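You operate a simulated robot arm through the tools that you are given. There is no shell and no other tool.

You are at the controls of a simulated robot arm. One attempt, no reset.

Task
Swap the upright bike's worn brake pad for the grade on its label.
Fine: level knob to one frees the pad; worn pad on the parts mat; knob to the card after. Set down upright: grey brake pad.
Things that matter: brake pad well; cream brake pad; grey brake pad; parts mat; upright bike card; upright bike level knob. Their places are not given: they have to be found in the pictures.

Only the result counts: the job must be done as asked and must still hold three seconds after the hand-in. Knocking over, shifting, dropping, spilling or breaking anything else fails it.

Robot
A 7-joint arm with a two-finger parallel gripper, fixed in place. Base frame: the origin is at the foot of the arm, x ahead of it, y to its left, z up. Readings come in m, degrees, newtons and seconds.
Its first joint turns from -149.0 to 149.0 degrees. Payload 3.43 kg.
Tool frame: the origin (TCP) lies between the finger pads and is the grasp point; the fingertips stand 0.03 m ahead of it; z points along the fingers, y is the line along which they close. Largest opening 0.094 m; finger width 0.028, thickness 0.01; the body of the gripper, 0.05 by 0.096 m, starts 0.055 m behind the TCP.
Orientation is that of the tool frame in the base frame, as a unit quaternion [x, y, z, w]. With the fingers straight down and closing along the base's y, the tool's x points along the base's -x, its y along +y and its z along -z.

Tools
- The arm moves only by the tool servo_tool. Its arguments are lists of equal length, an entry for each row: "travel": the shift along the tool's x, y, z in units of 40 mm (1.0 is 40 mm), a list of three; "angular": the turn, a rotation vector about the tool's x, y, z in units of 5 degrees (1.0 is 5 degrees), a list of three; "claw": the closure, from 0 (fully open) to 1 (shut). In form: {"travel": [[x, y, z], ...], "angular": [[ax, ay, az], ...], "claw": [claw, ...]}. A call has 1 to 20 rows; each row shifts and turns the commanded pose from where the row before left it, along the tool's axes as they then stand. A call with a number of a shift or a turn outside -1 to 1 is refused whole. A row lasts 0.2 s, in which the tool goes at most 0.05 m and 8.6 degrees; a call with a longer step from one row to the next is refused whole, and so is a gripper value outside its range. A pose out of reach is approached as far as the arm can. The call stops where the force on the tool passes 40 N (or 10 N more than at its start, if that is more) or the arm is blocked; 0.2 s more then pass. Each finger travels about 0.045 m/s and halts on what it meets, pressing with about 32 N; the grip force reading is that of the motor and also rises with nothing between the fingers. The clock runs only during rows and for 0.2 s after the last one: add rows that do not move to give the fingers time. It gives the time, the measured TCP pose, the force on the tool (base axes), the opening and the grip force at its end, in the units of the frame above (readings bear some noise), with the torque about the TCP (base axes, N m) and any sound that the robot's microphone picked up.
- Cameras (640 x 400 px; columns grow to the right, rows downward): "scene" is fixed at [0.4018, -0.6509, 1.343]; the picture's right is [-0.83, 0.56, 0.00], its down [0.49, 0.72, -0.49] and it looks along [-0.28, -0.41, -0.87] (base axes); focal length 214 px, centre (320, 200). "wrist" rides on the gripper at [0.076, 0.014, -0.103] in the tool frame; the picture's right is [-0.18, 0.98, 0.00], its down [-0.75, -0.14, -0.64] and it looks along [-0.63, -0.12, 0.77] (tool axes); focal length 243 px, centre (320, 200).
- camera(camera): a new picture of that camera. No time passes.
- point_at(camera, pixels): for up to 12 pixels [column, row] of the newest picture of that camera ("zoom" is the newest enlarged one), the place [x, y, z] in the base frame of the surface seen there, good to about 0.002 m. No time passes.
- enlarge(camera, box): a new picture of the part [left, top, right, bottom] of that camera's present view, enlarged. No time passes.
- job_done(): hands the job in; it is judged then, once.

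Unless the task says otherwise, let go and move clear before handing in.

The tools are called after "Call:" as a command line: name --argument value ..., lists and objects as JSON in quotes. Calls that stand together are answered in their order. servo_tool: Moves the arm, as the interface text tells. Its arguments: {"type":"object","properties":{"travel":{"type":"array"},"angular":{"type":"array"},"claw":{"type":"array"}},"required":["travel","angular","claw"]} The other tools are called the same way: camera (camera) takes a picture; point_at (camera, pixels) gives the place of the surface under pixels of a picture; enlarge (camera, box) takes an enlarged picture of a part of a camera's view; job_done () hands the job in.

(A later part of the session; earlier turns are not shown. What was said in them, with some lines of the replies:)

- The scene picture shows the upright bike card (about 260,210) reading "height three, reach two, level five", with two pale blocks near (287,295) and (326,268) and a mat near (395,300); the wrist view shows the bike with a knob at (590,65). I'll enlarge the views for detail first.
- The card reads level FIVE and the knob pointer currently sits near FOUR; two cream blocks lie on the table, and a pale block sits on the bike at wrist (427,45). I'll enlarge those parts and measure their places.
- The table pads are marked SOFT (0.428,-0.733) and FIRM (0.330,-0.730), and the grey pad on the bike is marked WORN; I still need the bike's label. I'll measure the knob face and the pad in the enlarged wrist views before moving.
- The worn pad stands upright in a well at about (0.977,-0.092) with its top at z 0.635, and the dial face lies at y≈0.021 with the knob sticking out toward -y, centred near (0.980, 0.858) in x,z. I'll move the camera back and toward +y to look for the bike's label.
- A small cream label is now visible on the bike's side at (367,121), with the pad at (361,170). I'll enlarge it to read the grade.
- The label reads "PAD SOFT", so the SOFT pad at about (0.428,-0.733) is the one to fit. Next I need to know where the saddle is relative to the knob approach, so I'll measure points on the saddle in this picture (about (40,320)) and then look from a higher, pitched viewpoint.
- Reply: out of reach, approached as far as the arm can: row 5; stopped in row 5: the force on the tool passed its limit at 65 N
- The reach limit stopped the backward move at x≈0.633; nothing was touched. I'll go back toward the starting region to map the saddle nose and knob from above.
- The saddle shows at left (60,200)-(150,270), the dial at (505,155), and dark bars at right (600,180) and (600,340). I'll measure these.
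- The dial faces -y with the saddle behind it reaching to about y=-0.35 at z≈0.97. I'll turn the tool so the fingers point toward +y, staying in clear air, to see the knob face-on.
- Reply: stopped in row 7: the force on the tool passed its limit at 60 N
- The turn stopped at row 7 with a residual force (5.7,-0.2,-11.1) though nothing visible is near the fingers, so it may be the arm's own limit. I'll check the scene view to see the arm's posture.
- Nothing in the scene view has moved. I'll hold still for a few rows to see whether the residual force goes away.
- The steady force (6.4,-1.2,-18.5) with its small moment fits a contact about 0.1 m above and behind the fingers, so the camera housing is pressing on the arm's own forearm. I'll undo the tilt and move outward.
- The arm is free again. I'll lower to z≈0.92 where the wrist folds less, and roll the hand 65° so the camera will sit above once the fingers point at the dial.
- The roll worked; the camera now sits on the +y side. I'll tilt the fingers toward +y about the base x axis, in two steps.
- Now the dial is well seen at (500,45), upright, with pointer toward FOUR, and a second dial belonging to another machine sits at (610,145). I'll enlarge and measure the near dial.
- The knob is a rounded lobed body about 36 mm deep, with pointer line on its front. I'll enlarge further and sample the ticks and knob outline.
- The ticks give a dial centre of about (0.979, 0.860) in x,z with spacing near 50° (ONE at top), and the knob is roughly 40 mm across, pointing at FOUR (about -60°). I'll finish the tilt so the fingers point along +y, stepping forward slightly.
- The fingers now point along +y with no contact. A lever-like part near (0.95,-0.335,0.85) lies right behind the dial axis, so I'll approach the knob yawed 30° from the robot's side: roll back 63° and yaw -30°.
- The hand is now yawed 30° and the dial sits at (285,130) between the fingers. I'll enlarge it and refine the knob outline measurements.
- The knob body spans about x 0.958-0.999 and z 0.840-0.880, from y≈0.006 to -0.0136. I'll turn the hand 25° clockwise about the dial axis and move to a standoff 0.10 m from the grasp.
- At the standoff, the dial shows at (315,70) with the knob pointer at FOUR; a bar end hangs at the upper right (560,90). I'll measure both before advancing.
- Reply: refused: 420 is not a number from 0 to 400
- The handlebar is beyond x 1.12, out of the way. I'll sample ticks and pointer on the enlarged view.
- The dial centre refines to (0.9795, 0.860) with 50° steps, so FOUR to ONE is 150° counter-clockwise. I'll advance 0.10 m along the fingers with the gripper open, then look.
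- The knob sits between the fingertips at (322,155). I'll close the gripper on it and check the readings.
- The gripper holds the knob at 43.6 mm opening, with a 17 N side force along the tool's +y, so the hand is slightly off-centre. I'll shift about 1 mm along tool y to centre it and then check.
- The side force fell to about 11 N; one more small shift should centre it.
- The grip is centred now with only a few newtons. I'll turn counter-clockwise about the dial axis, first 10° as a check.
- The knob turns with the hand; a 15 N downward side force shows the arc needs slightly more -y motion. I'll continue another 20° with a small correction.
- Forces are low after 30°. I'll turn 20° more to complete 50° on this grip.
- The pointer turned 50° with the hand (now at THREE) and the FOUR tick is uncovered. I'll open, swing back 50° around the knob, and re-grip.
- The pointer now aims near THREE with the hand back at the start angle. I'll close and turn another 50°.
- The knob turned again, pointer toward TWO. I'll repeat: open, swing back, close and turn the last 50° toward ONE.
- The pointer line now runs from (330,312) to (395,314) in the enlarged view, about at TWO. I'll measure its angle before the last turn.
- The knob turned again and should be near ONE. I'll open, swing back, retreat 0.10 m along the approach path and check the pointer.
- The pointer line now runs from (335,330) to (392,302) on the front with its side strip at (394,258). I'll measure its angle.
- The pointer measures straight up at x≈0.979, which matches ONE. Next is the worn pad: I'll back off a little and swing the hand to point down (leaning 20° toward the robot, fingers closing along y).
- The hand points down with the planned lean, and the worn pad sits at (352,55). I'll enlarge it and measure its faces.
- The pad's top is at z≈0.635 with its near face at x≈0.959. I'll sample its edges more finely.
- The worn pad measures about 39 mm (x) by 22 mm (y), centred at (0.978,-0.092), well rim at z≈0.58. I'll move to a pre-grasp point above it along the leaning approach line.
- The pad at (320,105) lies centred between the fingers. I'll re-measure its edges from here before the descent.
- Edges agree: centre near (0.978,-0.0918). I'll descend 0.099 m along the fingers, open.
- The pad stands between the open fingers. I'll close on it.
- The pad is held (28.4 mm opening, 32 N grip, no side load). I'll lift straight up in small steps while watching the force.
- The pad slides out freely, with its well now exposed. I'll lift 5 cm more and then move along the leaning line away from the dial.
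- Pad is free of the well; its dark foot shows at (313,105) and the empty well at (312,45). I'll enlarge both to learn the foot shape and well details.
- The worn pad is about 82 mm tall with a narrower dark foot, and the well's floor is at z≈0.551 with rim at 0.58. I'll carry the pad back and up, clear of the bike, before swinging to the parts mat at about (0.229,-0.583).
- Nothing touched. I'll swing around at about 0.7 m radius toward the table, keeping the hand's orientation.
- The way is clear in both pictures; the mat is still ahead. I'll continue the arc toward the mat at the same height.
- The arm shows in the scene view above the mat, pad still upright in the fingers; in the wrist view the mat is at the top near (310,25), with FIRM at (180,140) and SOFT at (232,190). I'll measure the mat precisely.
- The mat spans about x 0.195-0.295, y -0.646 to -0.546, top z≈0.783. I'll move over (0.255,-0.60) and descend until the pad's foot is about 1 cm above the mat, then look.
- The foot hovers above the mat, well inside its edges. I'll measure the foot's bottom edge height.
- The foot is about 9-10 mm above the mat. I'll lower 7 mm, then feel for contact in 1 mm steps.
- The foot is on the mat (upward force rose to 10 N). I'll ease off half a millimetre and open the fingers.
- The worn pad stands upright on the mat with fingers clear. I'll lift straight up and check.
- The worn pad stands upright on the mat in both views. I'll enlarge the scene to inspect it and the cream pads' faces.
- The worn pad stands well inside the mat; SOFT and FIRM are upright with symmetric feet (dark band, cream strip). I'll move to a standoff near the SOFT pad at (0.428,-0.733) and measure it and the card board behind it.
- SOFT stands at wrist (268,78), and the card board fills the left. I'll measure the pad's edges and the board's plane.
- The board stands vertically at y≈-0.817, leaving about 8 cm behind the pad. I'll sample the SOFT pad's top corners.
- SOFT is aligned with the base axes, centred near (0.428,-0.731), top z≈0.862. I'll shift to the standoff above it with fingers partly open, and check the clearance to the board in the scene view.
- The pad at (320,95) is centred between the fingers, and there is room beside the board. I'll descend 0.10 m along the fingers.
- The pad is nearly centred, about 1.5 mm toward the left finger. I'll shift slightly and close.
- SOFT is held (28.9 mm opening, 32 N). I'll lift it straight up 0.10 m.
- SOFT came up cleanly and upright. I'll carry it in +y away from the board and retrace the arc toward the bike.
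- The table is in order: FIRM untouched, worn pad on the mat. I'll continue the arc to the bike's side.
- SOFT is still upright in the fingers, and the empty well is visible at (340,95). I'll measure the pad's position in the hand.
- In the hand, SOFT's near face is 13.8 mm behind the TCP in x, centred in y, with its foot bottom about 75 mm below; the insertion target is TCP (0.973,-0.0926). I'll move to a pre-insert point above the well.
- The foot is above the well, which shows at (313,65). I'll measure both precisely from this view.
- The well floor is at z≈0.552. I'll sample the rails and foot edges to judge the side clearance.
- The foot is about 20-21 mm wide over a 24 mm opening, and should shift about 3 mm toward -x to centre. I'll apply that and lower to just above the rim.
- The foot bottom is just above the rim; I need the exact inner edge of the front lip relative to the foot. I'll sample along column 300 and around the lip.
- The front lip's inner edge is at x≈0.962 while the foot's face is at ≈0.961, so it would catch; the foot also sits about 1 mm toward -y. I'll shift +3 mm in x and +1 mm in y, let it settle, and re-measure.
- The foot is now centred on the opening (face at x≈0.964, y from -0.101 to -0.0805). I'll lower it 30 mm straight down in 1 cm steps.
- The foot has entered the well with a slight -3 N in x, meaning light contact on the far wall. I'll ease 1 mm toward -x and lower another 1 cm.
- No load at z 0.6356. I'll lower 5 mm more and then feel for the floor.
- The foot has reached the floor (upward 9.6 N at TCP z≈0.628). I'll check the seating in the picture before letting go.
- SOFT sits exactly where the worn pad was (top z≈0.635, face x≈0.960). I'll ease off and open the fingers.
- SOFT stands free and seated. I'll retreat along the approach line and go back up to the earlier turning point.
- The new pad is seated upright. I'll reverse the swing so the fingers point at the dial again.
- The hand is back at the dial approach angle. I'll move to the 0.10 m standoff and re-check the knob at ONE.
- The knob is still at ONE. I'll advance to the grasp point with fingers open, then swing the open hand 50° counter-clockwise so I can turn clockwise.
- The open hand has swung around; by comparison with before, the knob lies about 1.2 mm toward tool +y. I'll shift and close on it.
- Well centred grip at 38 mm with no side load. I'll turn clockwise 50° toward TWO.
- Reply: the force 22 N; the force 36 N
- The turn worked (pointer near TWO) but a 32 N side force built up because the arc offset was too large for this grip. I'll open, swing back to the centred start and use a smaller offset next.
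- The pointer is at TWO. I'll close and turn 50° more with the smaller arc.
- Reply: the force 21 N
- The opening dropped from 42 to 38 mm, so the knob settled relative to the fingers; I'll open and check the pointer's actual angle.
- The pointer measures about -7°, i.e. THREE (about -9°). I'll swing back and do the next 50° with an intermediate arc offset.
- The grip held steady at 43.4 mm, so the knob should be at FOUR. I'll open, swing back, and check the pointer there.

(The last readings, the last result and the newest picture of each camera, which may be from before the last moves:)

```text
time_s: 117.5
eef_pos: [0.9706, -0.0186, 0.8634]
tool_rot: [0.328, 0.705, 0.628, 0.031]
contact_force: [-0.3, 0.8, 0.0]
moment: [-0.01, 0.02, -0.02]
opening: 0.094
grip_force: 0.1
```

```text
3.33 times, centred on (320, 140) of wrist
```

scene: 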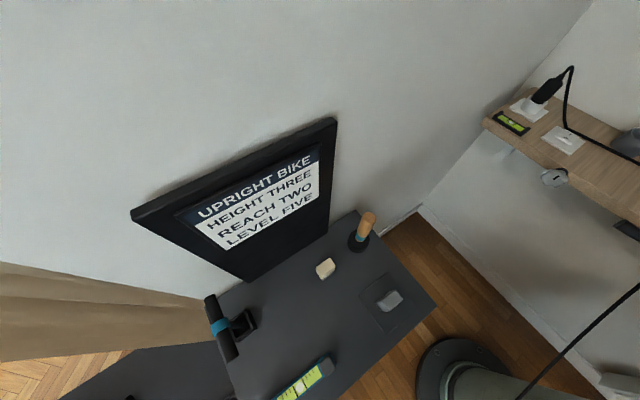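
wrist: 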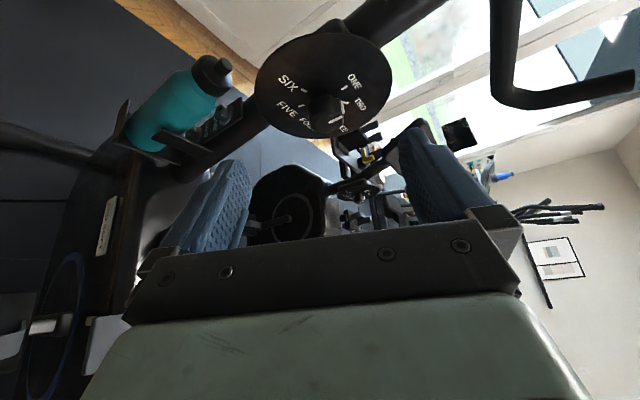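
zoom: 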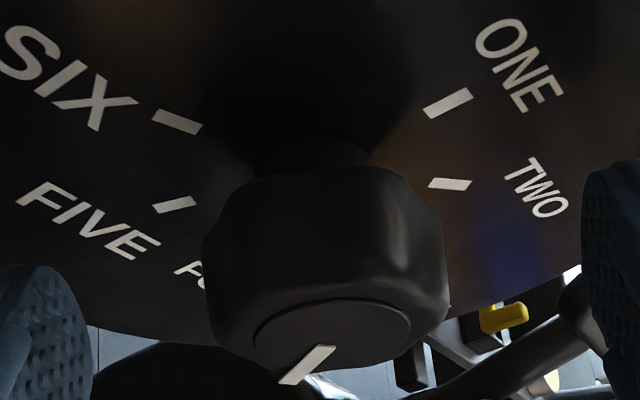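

Call:
point_at --camera "zoom" --pixels '[[328, 348], [320, 356], [312, 362], [304, 369], [295, 376], [288, 381], [330, 330]]'

Call:
servo_tool --travel '[[0, -0.018, 0], [0, -0.018, 0], [0, -0.018, 0], [0, -0.018, 0], [0, -0.018, 0], [0, -0.018, 0], [0, -0.018, 0], [0, -0.018, 0], [0, -0.018, 0], [0, -0.018, 0], [0, 0, 0]]' --angular '[[-0.5, 0, -0.866], [-0.5, 0, -0.866], [-0.5, 0, -0.866], [-0.5, 0, -0.866], [-0.5, 0, -0.866], [-0.5, 0, -0.866], [-0.5, 0, -0.866], [-0.5, 0, -0.866], [-0.5, 0, -0.866], [-0.5, 0, -0.866], [0, 0, 0]]' --claw '[0, 0, 0, 0, 0, 0, 0, 0, 0, 0, 0]'

Call:
enlarge --camera "wrist" --box '[220, 60, 420, 220]'

```text
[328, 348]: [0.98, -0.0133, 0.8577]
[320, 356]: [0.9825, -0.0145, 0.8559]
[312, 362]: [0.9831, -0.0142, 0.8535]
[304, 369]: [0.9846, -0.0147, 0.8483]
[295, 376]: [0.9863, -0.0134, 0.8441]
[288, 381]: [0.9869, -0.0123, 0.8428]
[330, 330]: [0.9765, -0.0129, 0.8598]
```

```text
time_s: 120.0
eef_pos: [0.971, -0.0199, 0.8578]
tool_rot: [0.033, 0.626, 0.707, 0.328]
contact_force: [-0.2, 0.7, 0.1]
moment: [0.01, 0.02, -0.05]
opening: 0.0939
grip_force: 0.0
```

```text
2.50 times, centred on (320, 140) of wrist
```

zoom: 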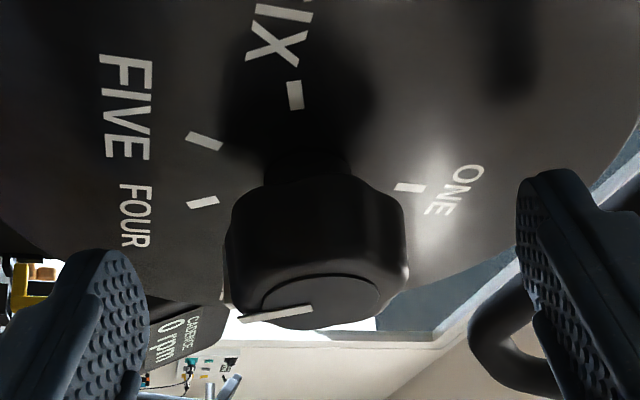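

The pointer measures about -65° (FOUR near -60°). I'll close and turn another 45°, then measure before fine-tuning to FIVE (about -109°).

Call:
servo_tool --travel '[[0, 0, 0], [0, 0, 0], [0, 0, 0], [0, 0, 0], [0, 0, 0], [0, 0, 0], [0, 0.018, 0], [0, 0.018, 0], [0, 0.018, 0], [0, 0.018, 0], [0, 0.018, 0]]' --angular '[[0, 0, 0], [0, 0, 0], [0, 0, 0], [0, 0, 0], [0, 0, 0], [0, 0, 0], [0.5, 0, 0.866], [0.5, 0, 0.866], [0.5, 0, 0.866], [0.5, 0, 0.866], [0.5, 0, 0.866]]' --claw '[1, 1, 1, 1, 1, 1, 1, 1, 1, 1, 1]'

Call:
servo_tool --travel '[[0, 0.018, 0], [0, 0.018, 0], [0, 0.018, 0], [0, 0.018, 0], [0, 0, 0]]' --angular '[[0.5, 0, 0.866], [0.5, 0, 0.866], [0.5, 0, 0.866], [0.5, 0, 0.866], [0, 0, 0]]' --claw '[1, 1, 1, 1, 1]'

Call:
enlarge --camera "wrist" --box '[220, 60, 420, 220]'

```text
time_s: 122.3
eef_pos: [0.971, -0.019, 0.859]
tool_rot: [0.186, 0.681, 0.684, 0.184]
contact_force: [9.3, 2.9, -3.5]
moment: [-0.86, 0.01, 0.06]
opening: 0.0434
grip_force: 45.0
```

```text
time_s: 123.5
eef_pos: [0.972, -0.0183, 0.8636]
tool_rot: [0.302, 0.702, 0.641, 0.063]
contact_force: [14.9, 10.5, -1.9]
moment: [-1.0, 0.0, -0.3]
opening: 0.0434
grip_force: 45.2
```

```text
2.50 times, centred on (320, 140) of wrist
```

zoom: 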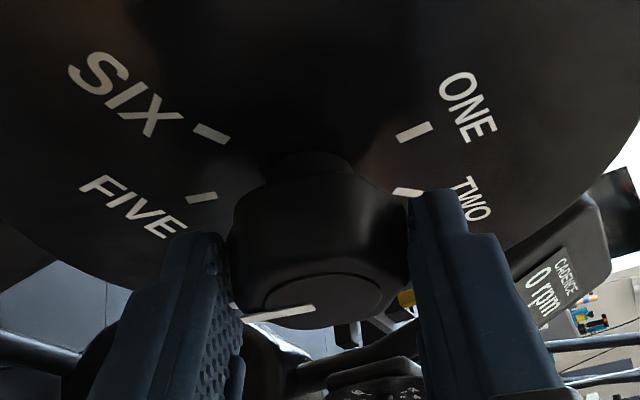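

Now I'll open, finish the swing to the retreat angle and back off 0.10 m to measure the pointer against FIVE.

Call:
servo_tool --travel '[[0, 0, 0], [0, 0, 0], [0, 0, 0], [0, 0, 0], [0, 0.018, 0], [0, 0, -0.6], [0, 0, -0.6], [0, 0, -0.6], [0, 0, -0.6], [0, 0, 0]]' --angular '[[0, 0, 0], [0, 0, 0], [0, 0, 0], [0, 0, 0], [0.5, 0, 0.866], [0, 0, 0], [0, 0, 0], [0, 0, 0], [0, 0, 0], [0, 0, 0]]' --claw '[0, 0, 0, 0, 0, 0, 0, 0, 0, 0]'

Call:
camera --camera "wrist"

Call:
enlarge --camera "wrist" --box '[260, 30, 380, 130]'

```text
time_s: 125.8
eef_pos: [0.9265, -0.103, 0.8847]
tool_rot: [0.328, 0.705, 0.628, 0.031]
contact_force: [-0.3, 0.0, 1.4]
moment: [0.02, -0.03, 0.0]
opening: 0.0939
grip_force: 0.2
```

```text
taken
```

wrist: 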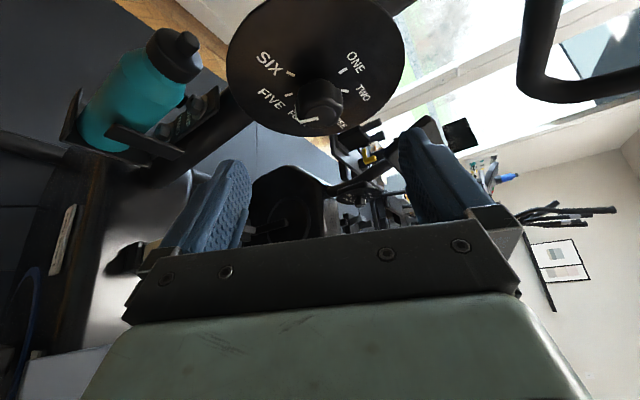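

```text
4.00 times, centred on (320, 80) of wrist
```

zoom: 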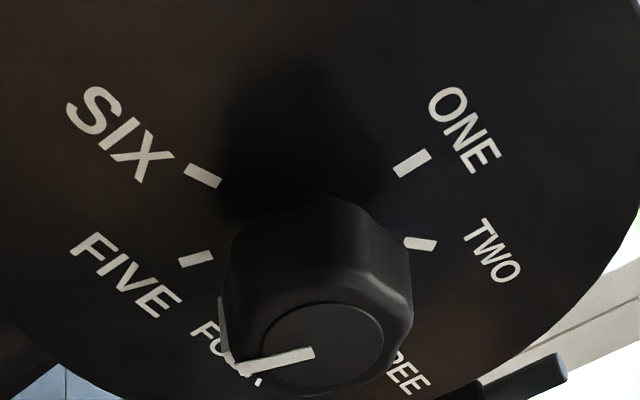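

The pointer now lies beside FOUR/FIVE text at the lower left, from (315,352) to (242,370) in the enlarged view. I'll measure its angle in 3D.

Call:
point_at --camera "zoom" --pixels '[[312, 353], [300, 356], [288, 359], [275, 362], [262, 365], [250, 368], [224, 345], [222, 320], [412, 163], [421, 243], [203, 175], [197, 258]]'

Call:
enlarge --camera "wrist" --box '[285, 80, 345, 130]'

```text
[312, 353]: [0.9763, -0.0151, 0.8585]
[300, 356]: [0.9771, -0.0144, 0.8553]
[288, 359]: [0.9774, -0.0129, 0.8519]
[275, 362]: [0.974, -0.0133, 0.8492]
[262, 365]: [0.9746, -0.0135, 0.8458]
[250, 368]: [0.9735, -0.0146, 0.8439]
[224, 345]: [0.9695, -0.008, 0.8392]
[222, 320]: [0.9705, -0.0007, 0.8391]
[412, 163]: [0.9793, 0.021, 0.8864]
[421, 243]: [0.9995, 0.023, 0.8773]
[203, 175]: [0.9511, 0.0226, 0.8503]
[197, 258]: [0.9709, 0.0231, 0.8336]
```

```text
8.00 times, centred on (315, 105) of wrist
```

zoom: 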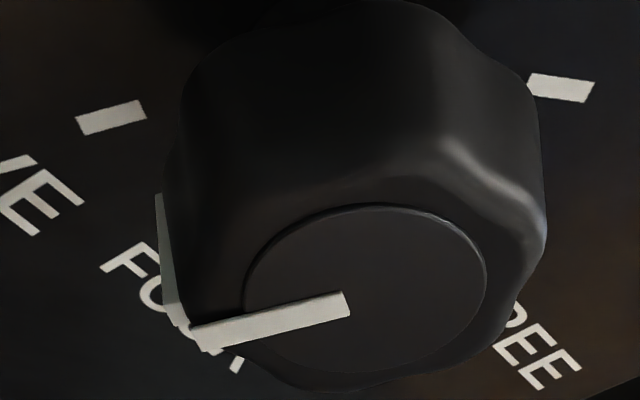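

The pointer line is parallel to the FIVE tick (slopes 14° and 15.5° in the enlarged view; 3D gives about -110° against the tick's -108°), so the knob is at FIVE. I'll back the hand away and verify the well and the table.

Call:
servo_tool --travel '[[0.29, -0.06, -0.715], [0.29, -0.06, -0.715], [0, 0, 0], [0, 0, 0], [0, 0, 0], [0, 0, 0], [0, 0, 0], [0, 0, 0], [0, 0, 0], [0, 0, 0], [0, 0, 0], [0, 0, 0], [0, 0, 0], [0, 0, 0], [0, 0, 0], [0, 0, 0], [0, 0, 0], [0, 0, 0]]' --angular '[[0, 0, 0], [0, 0, 0], [0.895, -0.147, -0.687], [0.895, -0.147, -0.687], [0.895, -0.147, -0.687], [0.895, -0.147, -0.687], [0.895, -0.147, -0.687], [0.895, -0.147, -0.687], [0.895, -0.147, -0.687], [0.895, -0.147, -0.687], [0.895, -0.147, -0.687], [0.895, -0.147, -0.687], [0.895, -0.147, -0.687], [0.895, -0.147, -0.687], [0.895, -0.147, -0.687], [0.895, -0.147, -0.687], [0.895, -0.147, -0.687], [0.895, -0.147, -0.687]]' --claw '[0, 0, 0, 0, 0, 0, 0, 0, 0, 0, 0, 0, 0, 0, 0, 0, 0, 0]'

Call:
camera --camera "wrist"

Call:
camera --camera "scene"

Call:
enlarge --camera "wrist" --box '[310, 0, 420, 95]'

Call:
enlarge --camera "scene" --box '[260, 200, 450, 345]'

```text
time_s: 129.6
eef_pos: [0.8802, -0.1403, 0.8989]
tool_rot: [0.0, 0.985, 0.0, 0.173]
contact_force: [0.2, -0.5, 0.2]
moment: [0.01, 0.01, -0.01]
opening: 0.094
grip_force: 0.1
```

```text
taken
```

wrist: 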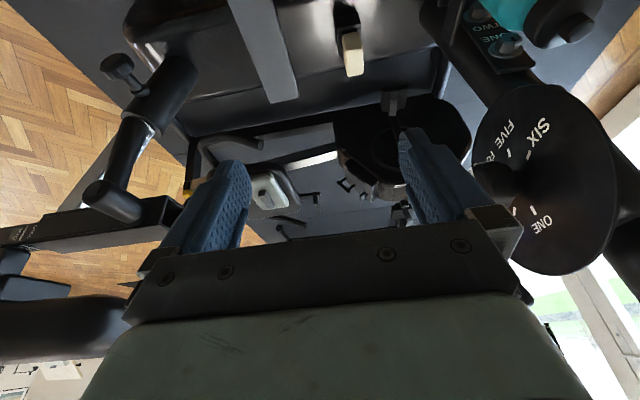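

```text
taken
```

scene: 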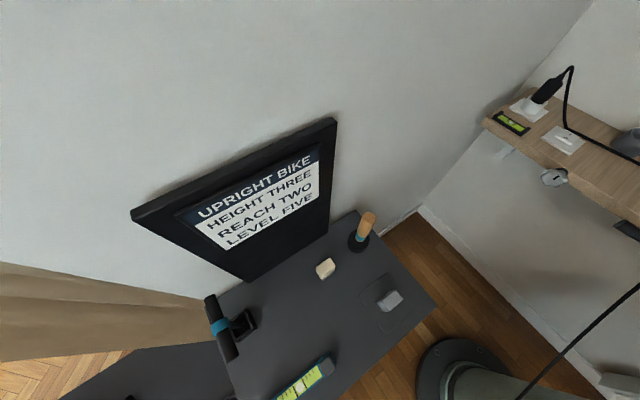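

```text
4.21 times, centred on (365, 48) of wrist
```

zoom: 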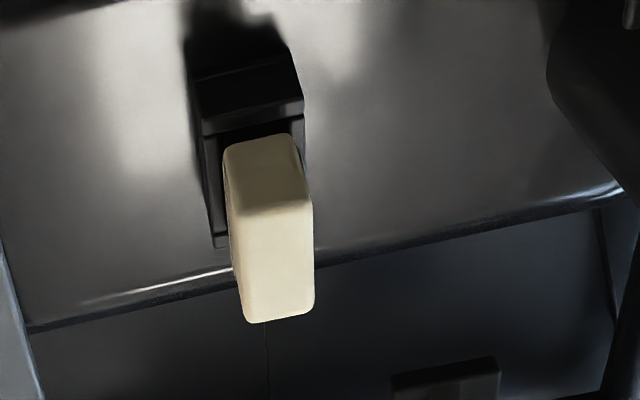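

```text
2.76 times, centred on (355, 272) of scene
```

zoom: 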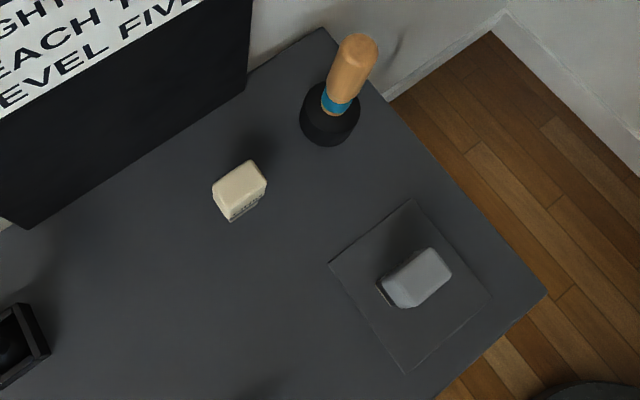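

The SOFT pad stands seated in the well, and the worn pad is upright on the mat. FIRM and the rest of the table are undisturbed, the knob points to FIVE, and the hand is clear. I'm handing the job in.

Call:
job_done

```text
The job is handed in.
```

The brake pad swap is finished and handed in; no verdict has come back yet. The bike's label read "PAD SOFT", so I fitted the SOFT pad.

- **New pad:** SOFT is seated upright in the well, at the same height and position the worn pad had. Its lettering faces the opposite way from the worn pad's. The foot looked symmetric, so I didn't turn it around.
- **Worn pad:** It stands upright on the parts mat, well inside the edges.
- **Level knob:** I turned it to ONE to free the pad. Afterwards I set it to FIVE, as the card says, and the pointer measured within a few degrees of the FIVE mark.
- **Everything else:** The last pictures show the FIRM pad and the other table items where they started, and the arm is clear with the gripper open.

Early on, the arm stopped twice on its force limit, which I judged to be its own reach or self-contact. Nothing in the pictures had moved.
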